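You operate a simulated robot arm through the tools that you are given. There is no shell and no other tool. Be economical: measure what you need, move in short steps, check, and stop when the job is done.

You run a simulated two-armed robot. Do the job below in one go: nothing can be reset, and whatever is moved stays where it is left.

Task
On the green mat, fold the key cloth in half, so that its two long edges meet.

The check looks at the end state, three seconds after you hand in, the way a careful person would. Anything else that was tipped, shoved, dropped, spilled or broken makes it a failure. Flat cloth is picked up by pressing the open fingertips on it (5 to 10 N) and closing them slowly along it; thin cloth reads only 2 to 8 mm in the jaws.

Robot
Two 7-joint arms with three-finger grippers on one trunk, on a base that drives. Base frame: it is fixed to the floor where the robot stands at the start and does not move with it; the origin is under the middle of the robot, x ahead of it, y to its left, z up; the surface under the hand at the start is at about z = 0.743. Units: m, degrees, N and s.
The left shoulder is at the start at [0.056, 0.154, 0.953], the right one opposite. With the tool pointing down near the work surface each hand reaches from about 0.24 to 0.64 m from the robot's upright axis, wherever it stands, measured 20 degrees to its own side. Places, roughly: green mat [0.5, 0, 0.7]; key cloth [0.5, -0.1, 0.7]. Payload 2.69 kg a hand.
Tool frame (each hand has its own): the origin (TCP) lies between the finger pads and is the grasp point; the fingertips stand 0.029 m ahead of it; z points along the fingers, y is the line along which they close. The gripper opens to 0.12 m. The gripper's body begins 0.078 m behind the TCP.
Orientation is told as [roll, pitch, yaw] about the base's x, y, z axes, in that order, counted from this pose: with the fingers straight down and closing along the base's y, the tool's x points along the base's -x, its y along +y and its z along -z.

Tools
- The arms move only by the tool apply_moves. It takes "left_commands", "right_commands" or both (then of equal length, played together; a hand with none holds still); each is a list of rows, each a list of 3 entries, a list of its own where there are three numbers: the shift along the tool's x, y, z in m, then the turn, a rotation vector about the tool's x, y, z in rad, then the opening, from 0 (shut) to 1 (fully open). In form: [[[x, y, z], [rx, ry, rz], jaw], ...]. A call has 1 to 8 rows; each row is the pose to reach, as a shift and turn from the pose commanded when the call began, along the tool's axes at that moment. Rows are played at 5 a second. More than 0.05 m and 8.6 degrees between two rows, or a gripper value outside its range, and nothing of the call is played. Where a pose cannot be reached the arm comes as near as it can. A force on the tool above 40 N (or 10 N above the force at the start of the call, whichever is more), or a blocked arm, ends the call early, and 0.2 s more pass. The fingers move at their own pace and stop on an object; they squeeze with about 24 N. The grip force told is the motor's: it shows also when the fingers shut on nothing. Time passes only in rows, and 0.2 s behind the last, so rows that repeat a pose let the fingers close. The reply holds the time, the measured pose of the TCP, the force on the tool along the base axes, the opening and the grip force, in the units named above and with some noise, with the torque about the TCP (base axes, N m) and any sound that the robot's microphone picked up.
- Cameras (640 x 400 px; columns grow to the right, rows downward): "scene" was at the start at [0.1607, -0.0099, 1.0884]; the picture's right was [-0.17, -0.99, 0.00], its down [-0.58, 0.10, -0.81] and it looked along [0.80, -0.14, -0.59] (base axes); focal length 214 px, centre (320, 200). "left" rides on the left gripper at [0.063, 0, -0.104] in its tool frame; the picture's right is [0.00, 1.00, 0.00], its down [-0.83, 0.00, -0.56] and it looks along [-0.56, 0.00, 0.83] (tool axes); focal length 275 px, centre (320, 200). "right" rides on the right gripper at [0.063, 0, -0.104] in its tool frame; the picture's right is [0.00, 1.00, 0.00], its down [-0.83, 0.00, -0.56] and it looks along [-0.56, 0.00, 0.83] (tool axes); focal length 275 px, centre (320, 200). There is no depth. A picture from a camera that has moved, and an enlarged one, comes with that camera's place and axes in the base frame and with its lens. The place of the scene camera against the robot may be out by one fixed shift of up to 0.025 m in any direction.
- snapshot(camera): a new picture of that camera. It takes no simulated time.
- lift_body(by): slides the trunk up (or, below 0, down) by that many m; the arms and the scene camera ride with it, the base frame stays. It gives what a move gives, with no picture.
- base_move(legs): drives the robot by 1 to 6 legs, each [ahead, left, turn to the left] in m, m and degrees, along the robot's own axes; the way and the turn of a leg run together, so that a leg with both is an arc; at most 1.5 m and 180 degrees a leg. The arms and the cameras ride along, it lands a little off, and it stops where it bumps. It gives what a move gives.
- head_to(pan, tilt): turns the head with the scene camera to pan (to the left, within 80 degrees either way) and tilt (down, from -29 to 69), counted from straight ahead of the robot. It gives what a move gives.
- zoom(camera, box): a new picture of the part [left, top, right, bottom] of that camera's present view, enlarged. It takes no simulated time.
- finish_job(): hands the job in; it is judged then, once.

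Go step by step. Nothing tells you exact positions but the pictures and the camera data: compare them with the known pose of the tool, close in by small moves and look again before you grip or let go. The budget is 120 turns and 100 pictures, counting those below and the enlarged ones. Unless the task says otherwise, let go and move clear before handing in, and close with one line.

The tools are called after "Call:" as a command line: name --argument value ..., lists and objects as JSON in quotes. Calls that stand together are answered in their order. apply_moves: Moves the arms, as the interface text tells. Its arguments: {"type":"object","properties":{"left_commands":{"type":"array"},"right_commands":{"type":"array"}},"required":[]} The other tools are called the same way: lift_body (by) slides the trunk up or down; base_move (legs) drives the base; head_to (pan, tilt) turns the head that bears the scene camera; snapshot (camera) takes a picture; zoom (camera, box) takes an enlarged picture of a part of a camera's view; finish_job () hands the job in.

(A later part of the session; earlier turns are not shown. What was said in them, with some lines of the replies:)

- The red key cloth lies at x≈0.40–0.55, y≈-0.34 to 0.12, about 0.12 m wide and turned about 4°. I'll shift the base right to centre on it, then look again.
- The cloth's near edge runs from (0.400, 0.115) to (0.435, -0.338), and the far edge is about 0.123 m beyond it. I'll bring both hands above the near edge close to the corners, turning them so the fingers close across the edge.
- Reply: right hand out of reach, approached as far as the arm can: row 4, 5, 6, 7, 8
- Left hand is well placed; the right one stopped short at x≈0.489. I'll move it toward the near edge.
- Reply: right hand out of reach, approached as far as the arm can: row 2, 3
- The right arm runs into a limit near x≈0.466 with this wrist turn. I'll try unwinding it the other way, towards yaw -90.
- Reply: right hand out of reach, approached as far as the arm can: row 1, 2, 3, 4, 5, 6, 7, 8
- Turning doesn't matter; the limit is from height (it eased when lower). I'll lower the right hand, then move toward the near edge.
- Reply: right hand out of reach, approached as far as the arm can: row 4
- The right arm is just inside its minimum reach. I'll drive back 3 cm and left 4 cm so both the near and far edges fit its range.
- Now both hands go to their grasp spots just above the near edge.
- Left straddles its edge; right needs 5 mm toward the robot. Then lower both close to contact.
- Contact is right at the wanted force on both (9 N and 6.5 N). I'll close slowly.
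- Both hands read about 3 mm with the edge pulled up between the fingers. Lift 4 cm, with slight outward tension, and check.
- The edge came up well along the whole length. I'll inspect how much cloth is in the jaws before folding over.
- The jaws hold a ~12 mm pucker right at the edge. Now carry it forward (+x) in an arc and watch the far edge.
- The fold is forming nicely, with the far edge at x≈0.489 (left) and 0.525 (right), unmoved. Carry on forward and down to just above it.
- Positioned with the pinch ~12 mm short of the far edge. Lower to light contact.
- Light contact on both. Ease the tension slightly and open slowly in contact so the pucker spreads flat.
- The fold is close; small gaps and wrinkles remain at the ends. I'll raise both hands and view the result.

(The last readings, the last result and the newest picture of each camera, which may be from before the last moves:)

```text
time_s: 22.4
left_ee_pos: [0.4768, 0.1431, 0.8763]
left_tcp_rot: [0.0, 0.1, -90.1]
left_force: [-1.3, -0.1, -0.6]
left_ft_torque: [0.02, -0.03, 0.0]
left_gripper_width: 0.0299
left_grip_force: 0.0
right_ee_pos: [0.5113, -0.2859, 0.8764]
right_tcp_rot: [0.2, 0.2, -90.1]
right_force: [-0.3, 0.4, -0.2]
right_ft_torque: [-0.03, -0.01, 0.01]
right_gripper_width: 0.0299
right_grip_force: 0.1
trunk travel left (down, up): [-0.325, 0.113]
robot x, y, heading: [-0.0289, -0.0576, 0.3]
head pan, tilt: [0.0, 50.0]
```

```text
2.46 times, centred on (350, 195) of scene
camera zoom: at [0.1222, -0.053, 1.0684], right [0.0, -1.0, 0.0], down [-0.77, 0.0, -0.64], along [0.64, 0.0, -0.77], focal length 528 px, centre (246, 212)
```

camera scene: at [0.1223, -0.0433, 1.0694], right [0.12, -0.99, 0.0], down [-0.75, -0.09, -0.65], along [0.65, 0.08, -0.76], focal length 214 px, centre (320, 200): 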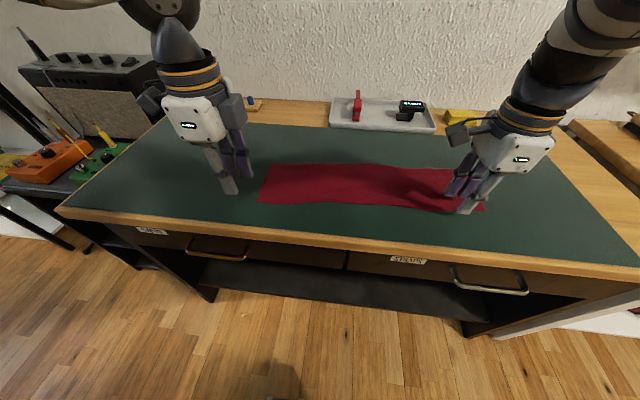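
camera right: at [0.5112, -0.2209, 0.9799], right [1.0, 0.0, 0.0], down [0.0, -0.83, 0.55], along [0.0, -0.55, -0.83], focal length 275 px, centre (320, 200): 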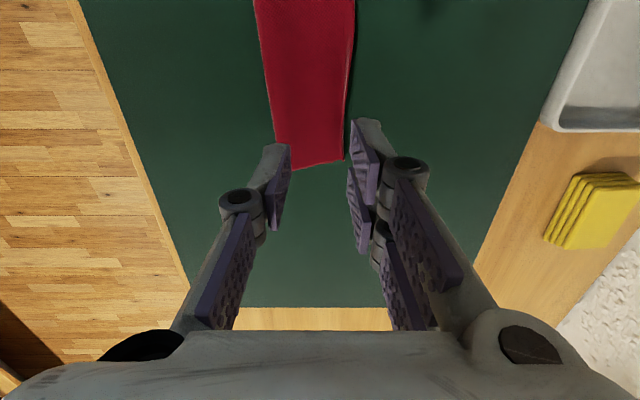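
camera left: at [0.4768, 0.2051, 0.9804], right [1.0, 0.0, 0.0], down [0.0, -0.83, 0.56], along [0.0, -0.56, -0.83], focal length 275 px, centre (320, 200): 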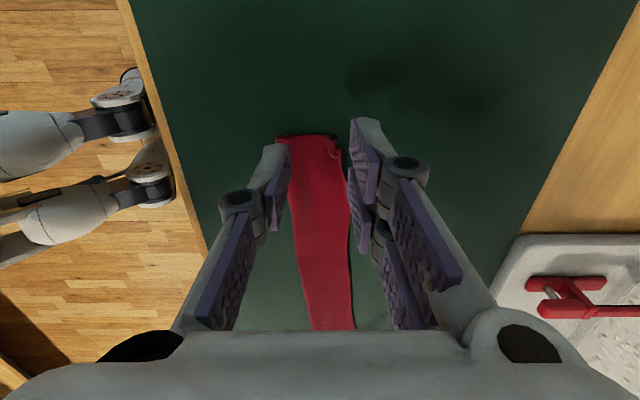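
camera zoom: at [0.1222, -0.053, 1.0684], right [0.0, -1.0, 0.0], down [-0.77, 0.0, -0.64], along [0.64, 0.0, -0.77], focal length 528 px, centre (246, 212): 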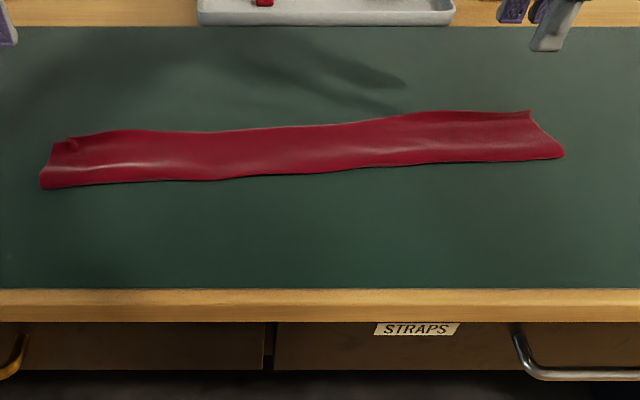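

The strip is now a half-width fold. Zooming on the two ends and far edge for gaps.

Call:
zoom --camera "left" --box '[260, 115, 380, 190]'

Call:
zoom --camera "right" --box '[240, 0, 400, 180]'

Call:
zoom --camera "left" --box '[260, 180, 400, 330]'

```text
5.33 times, centred on (320, 152) of left
camera zoom: at [0.4768, 0.2051, 0.9804], right [1.0, 0.0, 0.0], down [0.0, -0.83, 0.56], along [0.0, -0.56, -0.83], focal length 1468 px, centre (320, 453)
```

zoom: 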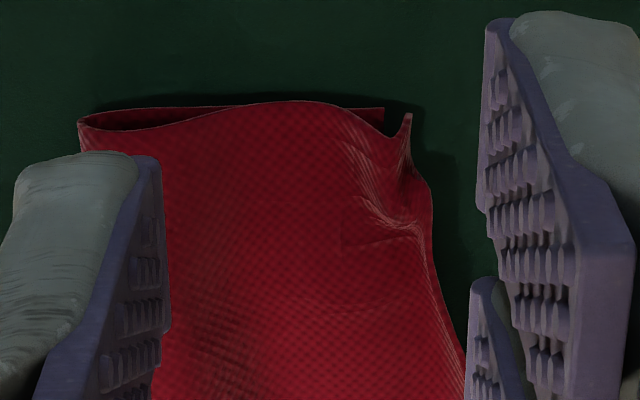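

```text
2.22 times, centred on (320, 90) of right
camera zoom: at [0.5112, -0.2209, 0.9799], right [1.0, 0.0, 0.0], down [0.0, -0.83, 0.55], along [0.0, -0.55, -0.83], focal length 612 px, centre (320, 444)
```

zoom: 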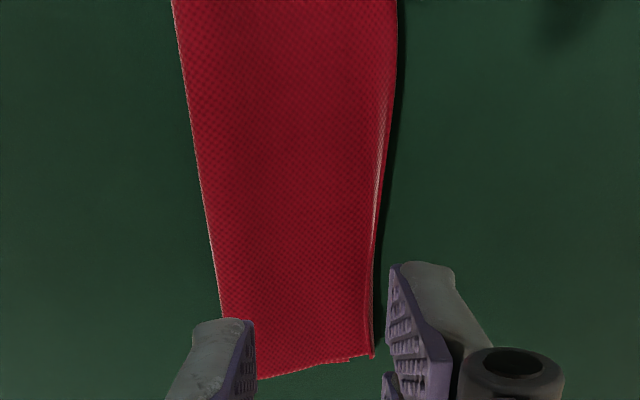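

```text
2.67 times, centred on (330, 255) of left
camera zoom: at [0.4768, 0.2051, 0.9804], right [1.0, 0.0, 0.0], down [0.0, -0.83, 0.56], along [0.0, -0.56, -0.83], focal length 734 px, centre (293, 53)
```

zoom: 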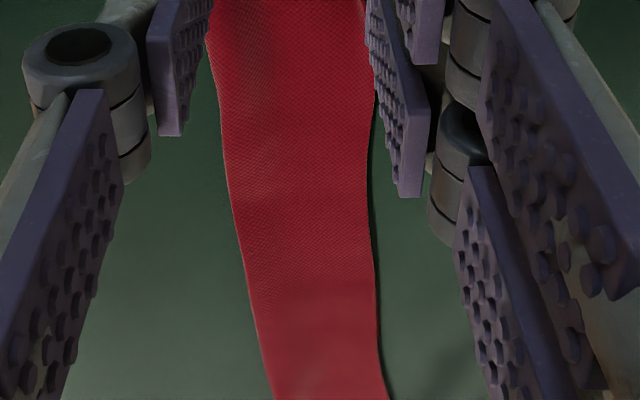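

Edges meet nearly everywhere; a small pucker remains at the left far corner. I'll shift both hands beyond the far edge to look at the overlap from that side.

Call:
apply_moves --left_commands '[[[0.0, 0.02, 0], [0, 0, 0], 0.1], [[0.0, 0.04, 0.0], [0, 0, 0], 0], [[0.0, 0.06, 0.02], [0, 0, 0], 0], [[0.0, 0.07, 0.04], [0, 0, 0], 0]]' --right_commands '[[[0.0, 0.015, 0], [0, 0, 0], 0.1], [[0.02, 0.03, 0.0], [0, 0, 0], 0], [[0.04, 0.045, 0.02], [0, 0, 0], 0], [[0.06, 0.06, 0.04], [0, 0, 0], 0]]'

Call:
snapshot --camera "left"

Call:
snapshot --camera "right"

```text
time_s: 23.4
left_ee_pos: [0.5469, 0.1425, 0.834]
left_tcp_rot: [0.0, 0.0, -90.0]
left_force: [-0.6, -0.3, 0.3]
left_ft_torque: [-0.02, 0.0, 0.0]
left_gripper_width: 0.0001
left_grip_force: 23.8
right_ee_pos: [0.5739, -0.2267, 0.8324]
right_tcp_rot: [0.0, 0.2, -90.1]
right_force: [-0.4, 0.6, 0.9]
right_ft_torque: [0.03, 0.02, 0.02]
right_gripper_width: 0.0
right_grip_force: 24.2
trunk travel left (down, up): [-0.325, 0.113]
robot x, y, heading: [-0.0267, -0.0575, -0.0]
head pan, tilt: [0.0, 50.0]
```

```text
61 pictures are left
camera left: at [0.5481, 0.2058, 0.9392], right [1.0, 0.0, 0.0], down [0.0, -0.83, 0.56], along [0.0, -0.56, -0.83], focal length 275 px, centre (320, 200)
```

left: 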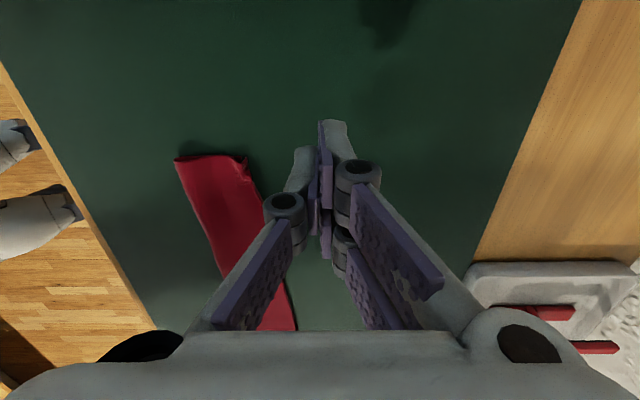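

```text
60 pictures are left
camera right: at [0.5747, -0.1629, 0.9375], right [1.0, 0.0, 0.0], down [0.0, -0.83, 0.55], along [0.0, -0.55, -0.83], focal length 275 px, centre (320, 200)
```

right: 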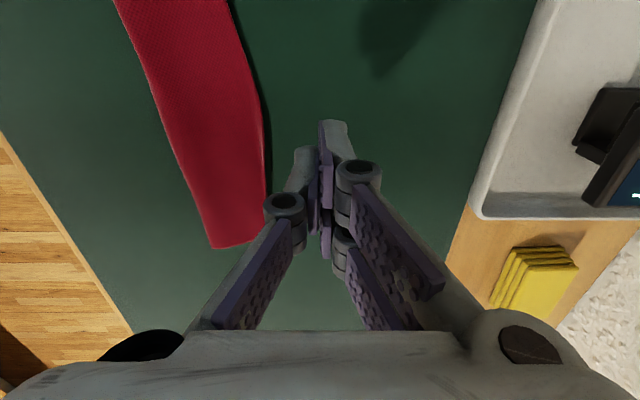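

Call:
zoom --camera "left" --box '[160, 140, 320, 240]'

Call:
zoom --camera "right" --box '[160, 0, 320, 100]'

Call:
zoom --camera "right" --box '[160, 90, 320, 260]'

```text
4.00 times, centred on (240, 190) of left
camera zoom: at [0.5481, 0.2058, 0.9392], right [1.0, 0.0, 0.0], down [0.0, -0.83, 0.56], along [0.0, -0.56, -0.83], focal length 1101 px, centre (640, 240)
```

zoom: 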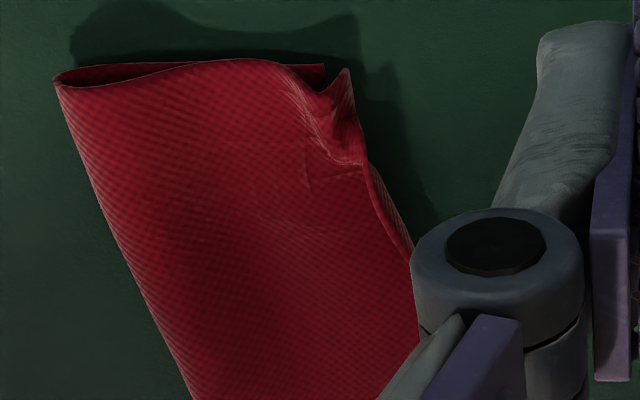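

```text
4.00 times, centred on (240, 50) of right
camera zoom: at [0.5747, -0.1629, 0.9375], right [1.0, 0.0, 0.0], down [0.0, -0.83, 0.55], along [0.0, -0.55, -0.83], focal length 1101 px, centre (640, 800)
```

zoom: 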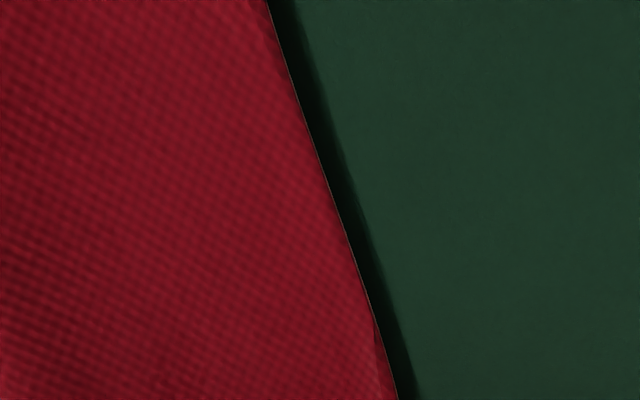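

```text
2.35 times, centred on (240, 175) of right
camera zoom: at [0.5747, -0.1629, 0.9375], right [1.0, 0.0, 0.0], down [0.0, -0.83, 0.55], along [0.0, -0.55, -0.83], focal length 648 px, centre (508, 259)
```

zoom: 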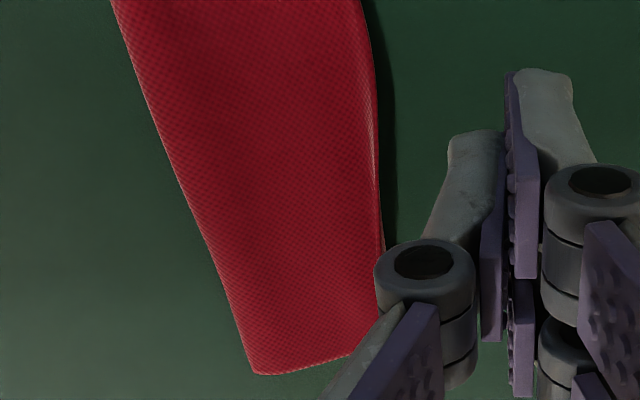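

Edges line up within a few mm; only the left far corner is puckered upward. I'll flatten it with a gentle press of the closed left fingertips.

Call:
apply_moves --left_commands '[[[-0.013, -0.025, 0], [0, 0, 0], 0], [[-0.026, -0.05, 0], [0, 0, 0], 0], [[-0.0395, -0.072, 0.01], [0, 0, 0], 0], [[-0.0395, -0.072, 0.025], [0, 0, 0], 0], [[-0.0395, -0.072, 0.04], [0, 0, 0], 0], [[-0.0395, -0.07, 0.05], [0, 0, 0], 0], [[-0.0395, -0.066, 0.055], [0, 0, 0], 0]]'

Call:
zoom --camera "left" --box '[200, 60, 440, 210]'

```text
time_s: 25.0
left_ee_pos: [0.48, 0.1026, 0.7811]
left_tcp_rot: [0.0, 0.0, -90.0]
left_force: [0.9, -0.3, 0.7]
left_ft_torque: [0.01, 0.0, 0.0]
left_gripper_width: 0.0001
left_grip_force: 24.2
right_ee_pos: [0.5742, -0.2274, 0.834]
right_tcp_rot: [0.2, 0.2, -90.1]
right_force: [0.0, -0.9, -0.3]
right_ft_torque: [0.03, -0.02, -0.02]
right_gripper_width: 0.0
right_grip_force: 24.4
trunk travel left (down, up): [-0.325, 0.113]
robot x, y, heading: [-0.0282, -0.0582, -0.1]
head pan, tilt: [0.0, 50.0]
```

```text
2.67 times, centred on (320, 135) of left
camera zoom: at [0.4811, 0.1664, 0.8847], right [1.0, 0.0, 0.0], down [0.0, -0.83, 0.56], along [0.0, -0.56, -0.83], focal length 734 px, centre (320, 373)
```

zoom: 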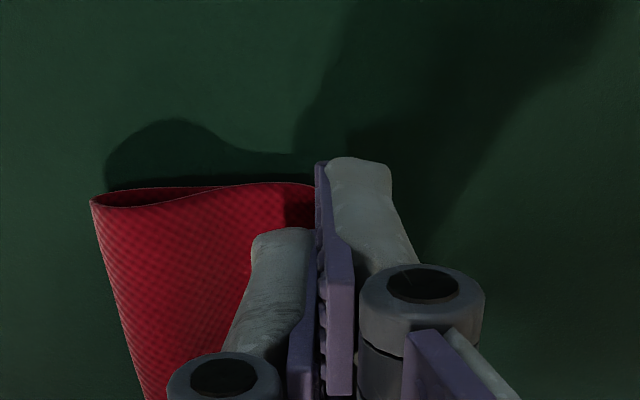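

Fingers rest just above the pucker. Press a little more, then lift off and look.

Call:
apply_moves --left_commands '[[[0, 0.001, 0.003], [0, 0, 0], 0], [[0, 0.002, 0.0055], [0, 0, 0], 0], [[0, 0.002, 0.0065], [0, 0, 0], 0], [[0, 0.002, 0.0065], [0, 0, 0], 0]]'

Call:
apply_moves --left_commands '[[[0, 0, -0.015], [0, 0, 0], 0], [[0, 0, -0.04], [0, 0, 0], 0], [[0.03, 0, -0.06], [0, 0, 0], 0], [[0.05, 0, -0.07], [0, 0, 0], 0]]'

Call:
zoom --camera "left" --box '[240, 80, 400, 180]'

Call:
zoom --camera "scene" --box '[220, 140, 480, 250]'

```text
time_s: 26.0
left_ee_pos: [0.482, 0.1022, 0.7733]
left_tcp_rot: [0.0, 0.1, -90.0]
left_force: [-0.2, -0.6, -0.3]
left_ft_torque: [0.0, 0.0, 0.0]
left_gripper_width: 0.0001
left_grip_force: 23.6
right_ee_pos: [0.5739, -0.227, 0.8323]
right_tcp_rot: [0.1, 0.3, -90.1]
right_force: [-0.3, 0.2, 0.3]
right_ft_torque: [-0.02, 0.0, -0.01]
right_gripper_width: 0.0
right_grip_force: 24.2
trunk travel left (down, up): [-0.325, 0.113]
robot x, y, heading: [-0.0313, -0.0597, 0.0]
head pan, tilt: [0.0, 50.0]
```

```text
time_s: 27.0
left_ee_pos: [0.4815, 0.1516, 0.8433]
left_tcp_rot: [0.0, 0.0, -90.0]
left_force: [-0.8, -0.2, 0.9]
left_ft_torque: [-0.01, -0.01, 0.0]
left_gripper_width: 0.0
left_grip_force: 24.2
right_ee_pos: [0.5735, -0.2274, 0.8336]
right_tcp_rot: [0.0, 0.2, -90.1]
right_force: [0.0, -0.3, -0.4]
right_ft_torque: [0.03, 0.0, -0.03]
right_gripper_width: 0.0001
right_grip_force: 23.7
trunk travel left (down, up): [-0.325, 0.113]
robot x, y, heading: [-0.0308, -0.0599, 0.2]
head pan, tilt: [0.0, 50.0]
```

```text
4.00 times, centred on (320, 130) of left
camera zoom: at [0.4826, 0.2149, 0.9478], right [1.0, 0.0, 0.0], down [0.0, -0.83, 0.56], along [0.0, -0.56, -0.83], focal length 1101 px, centre (320, 480)
```

zoom: 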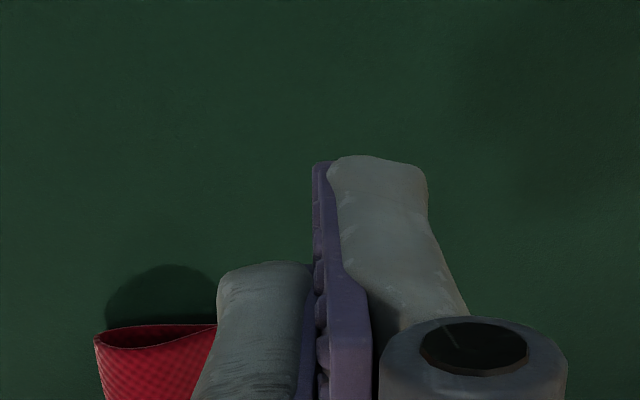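

```text
2.46 times, centred on (350, 195) of scene
camera zoom: at [0.1225, -0.0532, 1.0683], right [0.0, -1.0, 0.0], down [-0.77, 0.0, -0.64], along [0.64, 0.0, -0.77], focal length 528 px, centre (246, 212)
```

zoom: 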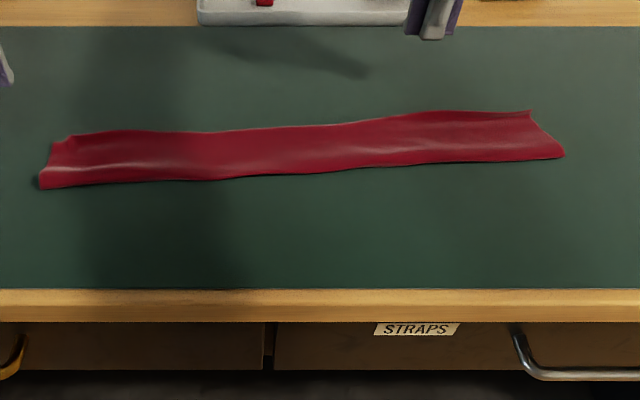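

Looks neat from the scene view. Moving the left hand aside to see the left end unobstructed.

Call:
apply_moves --left_commands '[[[0, 0, -0.02], [0, 0, 0], 0.2], [[0, -0.02, -0.035], [0, 0, 0], 0.4], [[0, -0.03, -0.045], [0, 0, 0], 0.5]]'

Call:
zoom --camera "left" --box '[240, 100, 440, 225]'

```text
time_s: 27.8
left_ee_pos: [0.4527, 0.1527, 0.8874]
left_tcp_rot: [-0.1, 0.1, -89.9]
left_force: [0.3, -0.7, 0.1]
left_ft_torque: [0.02, -0.01, 0.01]
left_gripper_width: 0.0597
left_grip_force: 0.1
right_ee_pos: [0.5736, -0.2273, 0.8331]
right_tcp_rot: [0.0, 0.2, -90.1]
right_force: [-0.1, -1.0, 0.8]
right_ft_torque: [0.0, 0.02, 0.0]
right_gripper_width: 0.0
right_grip_force: 24.0
trunk travel left (down, up): [-0.325, 0.113]
robot x, y, heading: [-0.0282, -0.0593, -0.1]
head pan, tilt: [0.0, 50.0]
```

```text
3.20 times, centred on (340, 162) of left
camera zoom: at [0.4533, 0.2158, 0.9923], right [1.0, 0.0, 0.0], down [0.0, -0.83, 0.56], along [0.0, -0.56, -0.83], focal length 881 px, centre (256, 320)
```

zoom: 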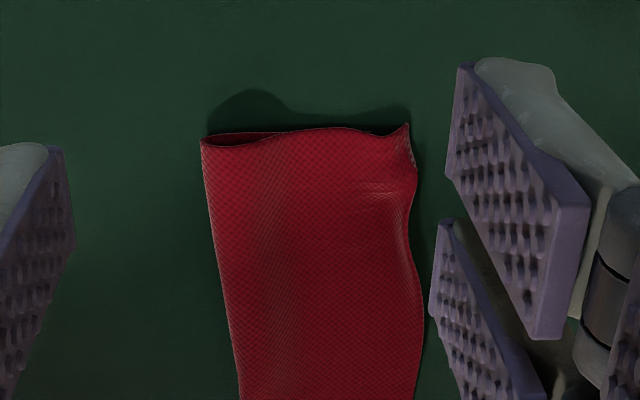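

The two long edges now meet along the whole length and only slight waviness remains. I'll move both hands clear.

Call:
apply_moves --left_commands '[[[0.02, 0, -0.01], [0, 0, 0], 0.5], [[0.05, 0, -0.02], [0, 0, 0], 0.5], [[0.07, 0, -0.02], [0, 0, 0], 0.5]]' --right_commands '[[[0, 0, -0.03], [0, 0, 0], 0.1], [[0, 0, -0.06], [0, 0, 0], 0.2], [[0, -0.01, -0.08], [0, 0, 0], 0.2]]'

Call:
snapshot --camera "scene"

```text
time_s: 28.6
left_ee_pos: [0.4527, 0.2222, 0.9097]
left_tcp_rot: [0.0, 0.0, -90.0]
left_force: [0.3, 0.5, -0.1]
left_ft_torque: [-0.03, -0.01, 0.03]
left_gripper_width: 0.0597
left_grip_force: 0.1
right_ee_pos: [0.5577, -0.2238, 0.9139]
right_tcp_rot: [0.1, 0.2, -90.2]
right_force: [-0.6, -0.9, -0.1]
right_ft_torque: [-0.01, -0.02, 0.0]
right_gripper_width: 0.0241
right_grip_force: 0.1
right hand out of reach, approached as far as the arm can: row 2, 3
trunk travel left (down, up): [-0.325, 0.113]
robot x, y, heading: [-0.0286, -0.0615, 0.2]
head pan, tilt: [0.0, 50.0]
```

```text
52 pictures are left
camera scene: at [0.1224, -0.0532, 1.0683], right [0.0, -1.0, 0.0], down [-0.77, 0.0, -0.64], along [0.64, 0.0, -0.77], focal length 214 px, centre (320, 200)
```

scene: 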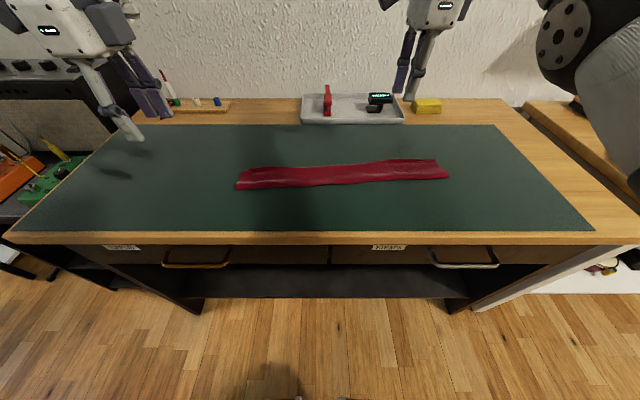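

The cloth lies folded lengthwise on the mat, the hands are clear and nothing else has moved. Handing in.

Call:
finish_job

```text
The job is handed in.
```

The key cloth is folded in half lengthwise on the green mat. Its long edges meet to within a few millimetres, and the left far corner still has a slight pucker. Both hands are clear, and nothing else appears to have moved.
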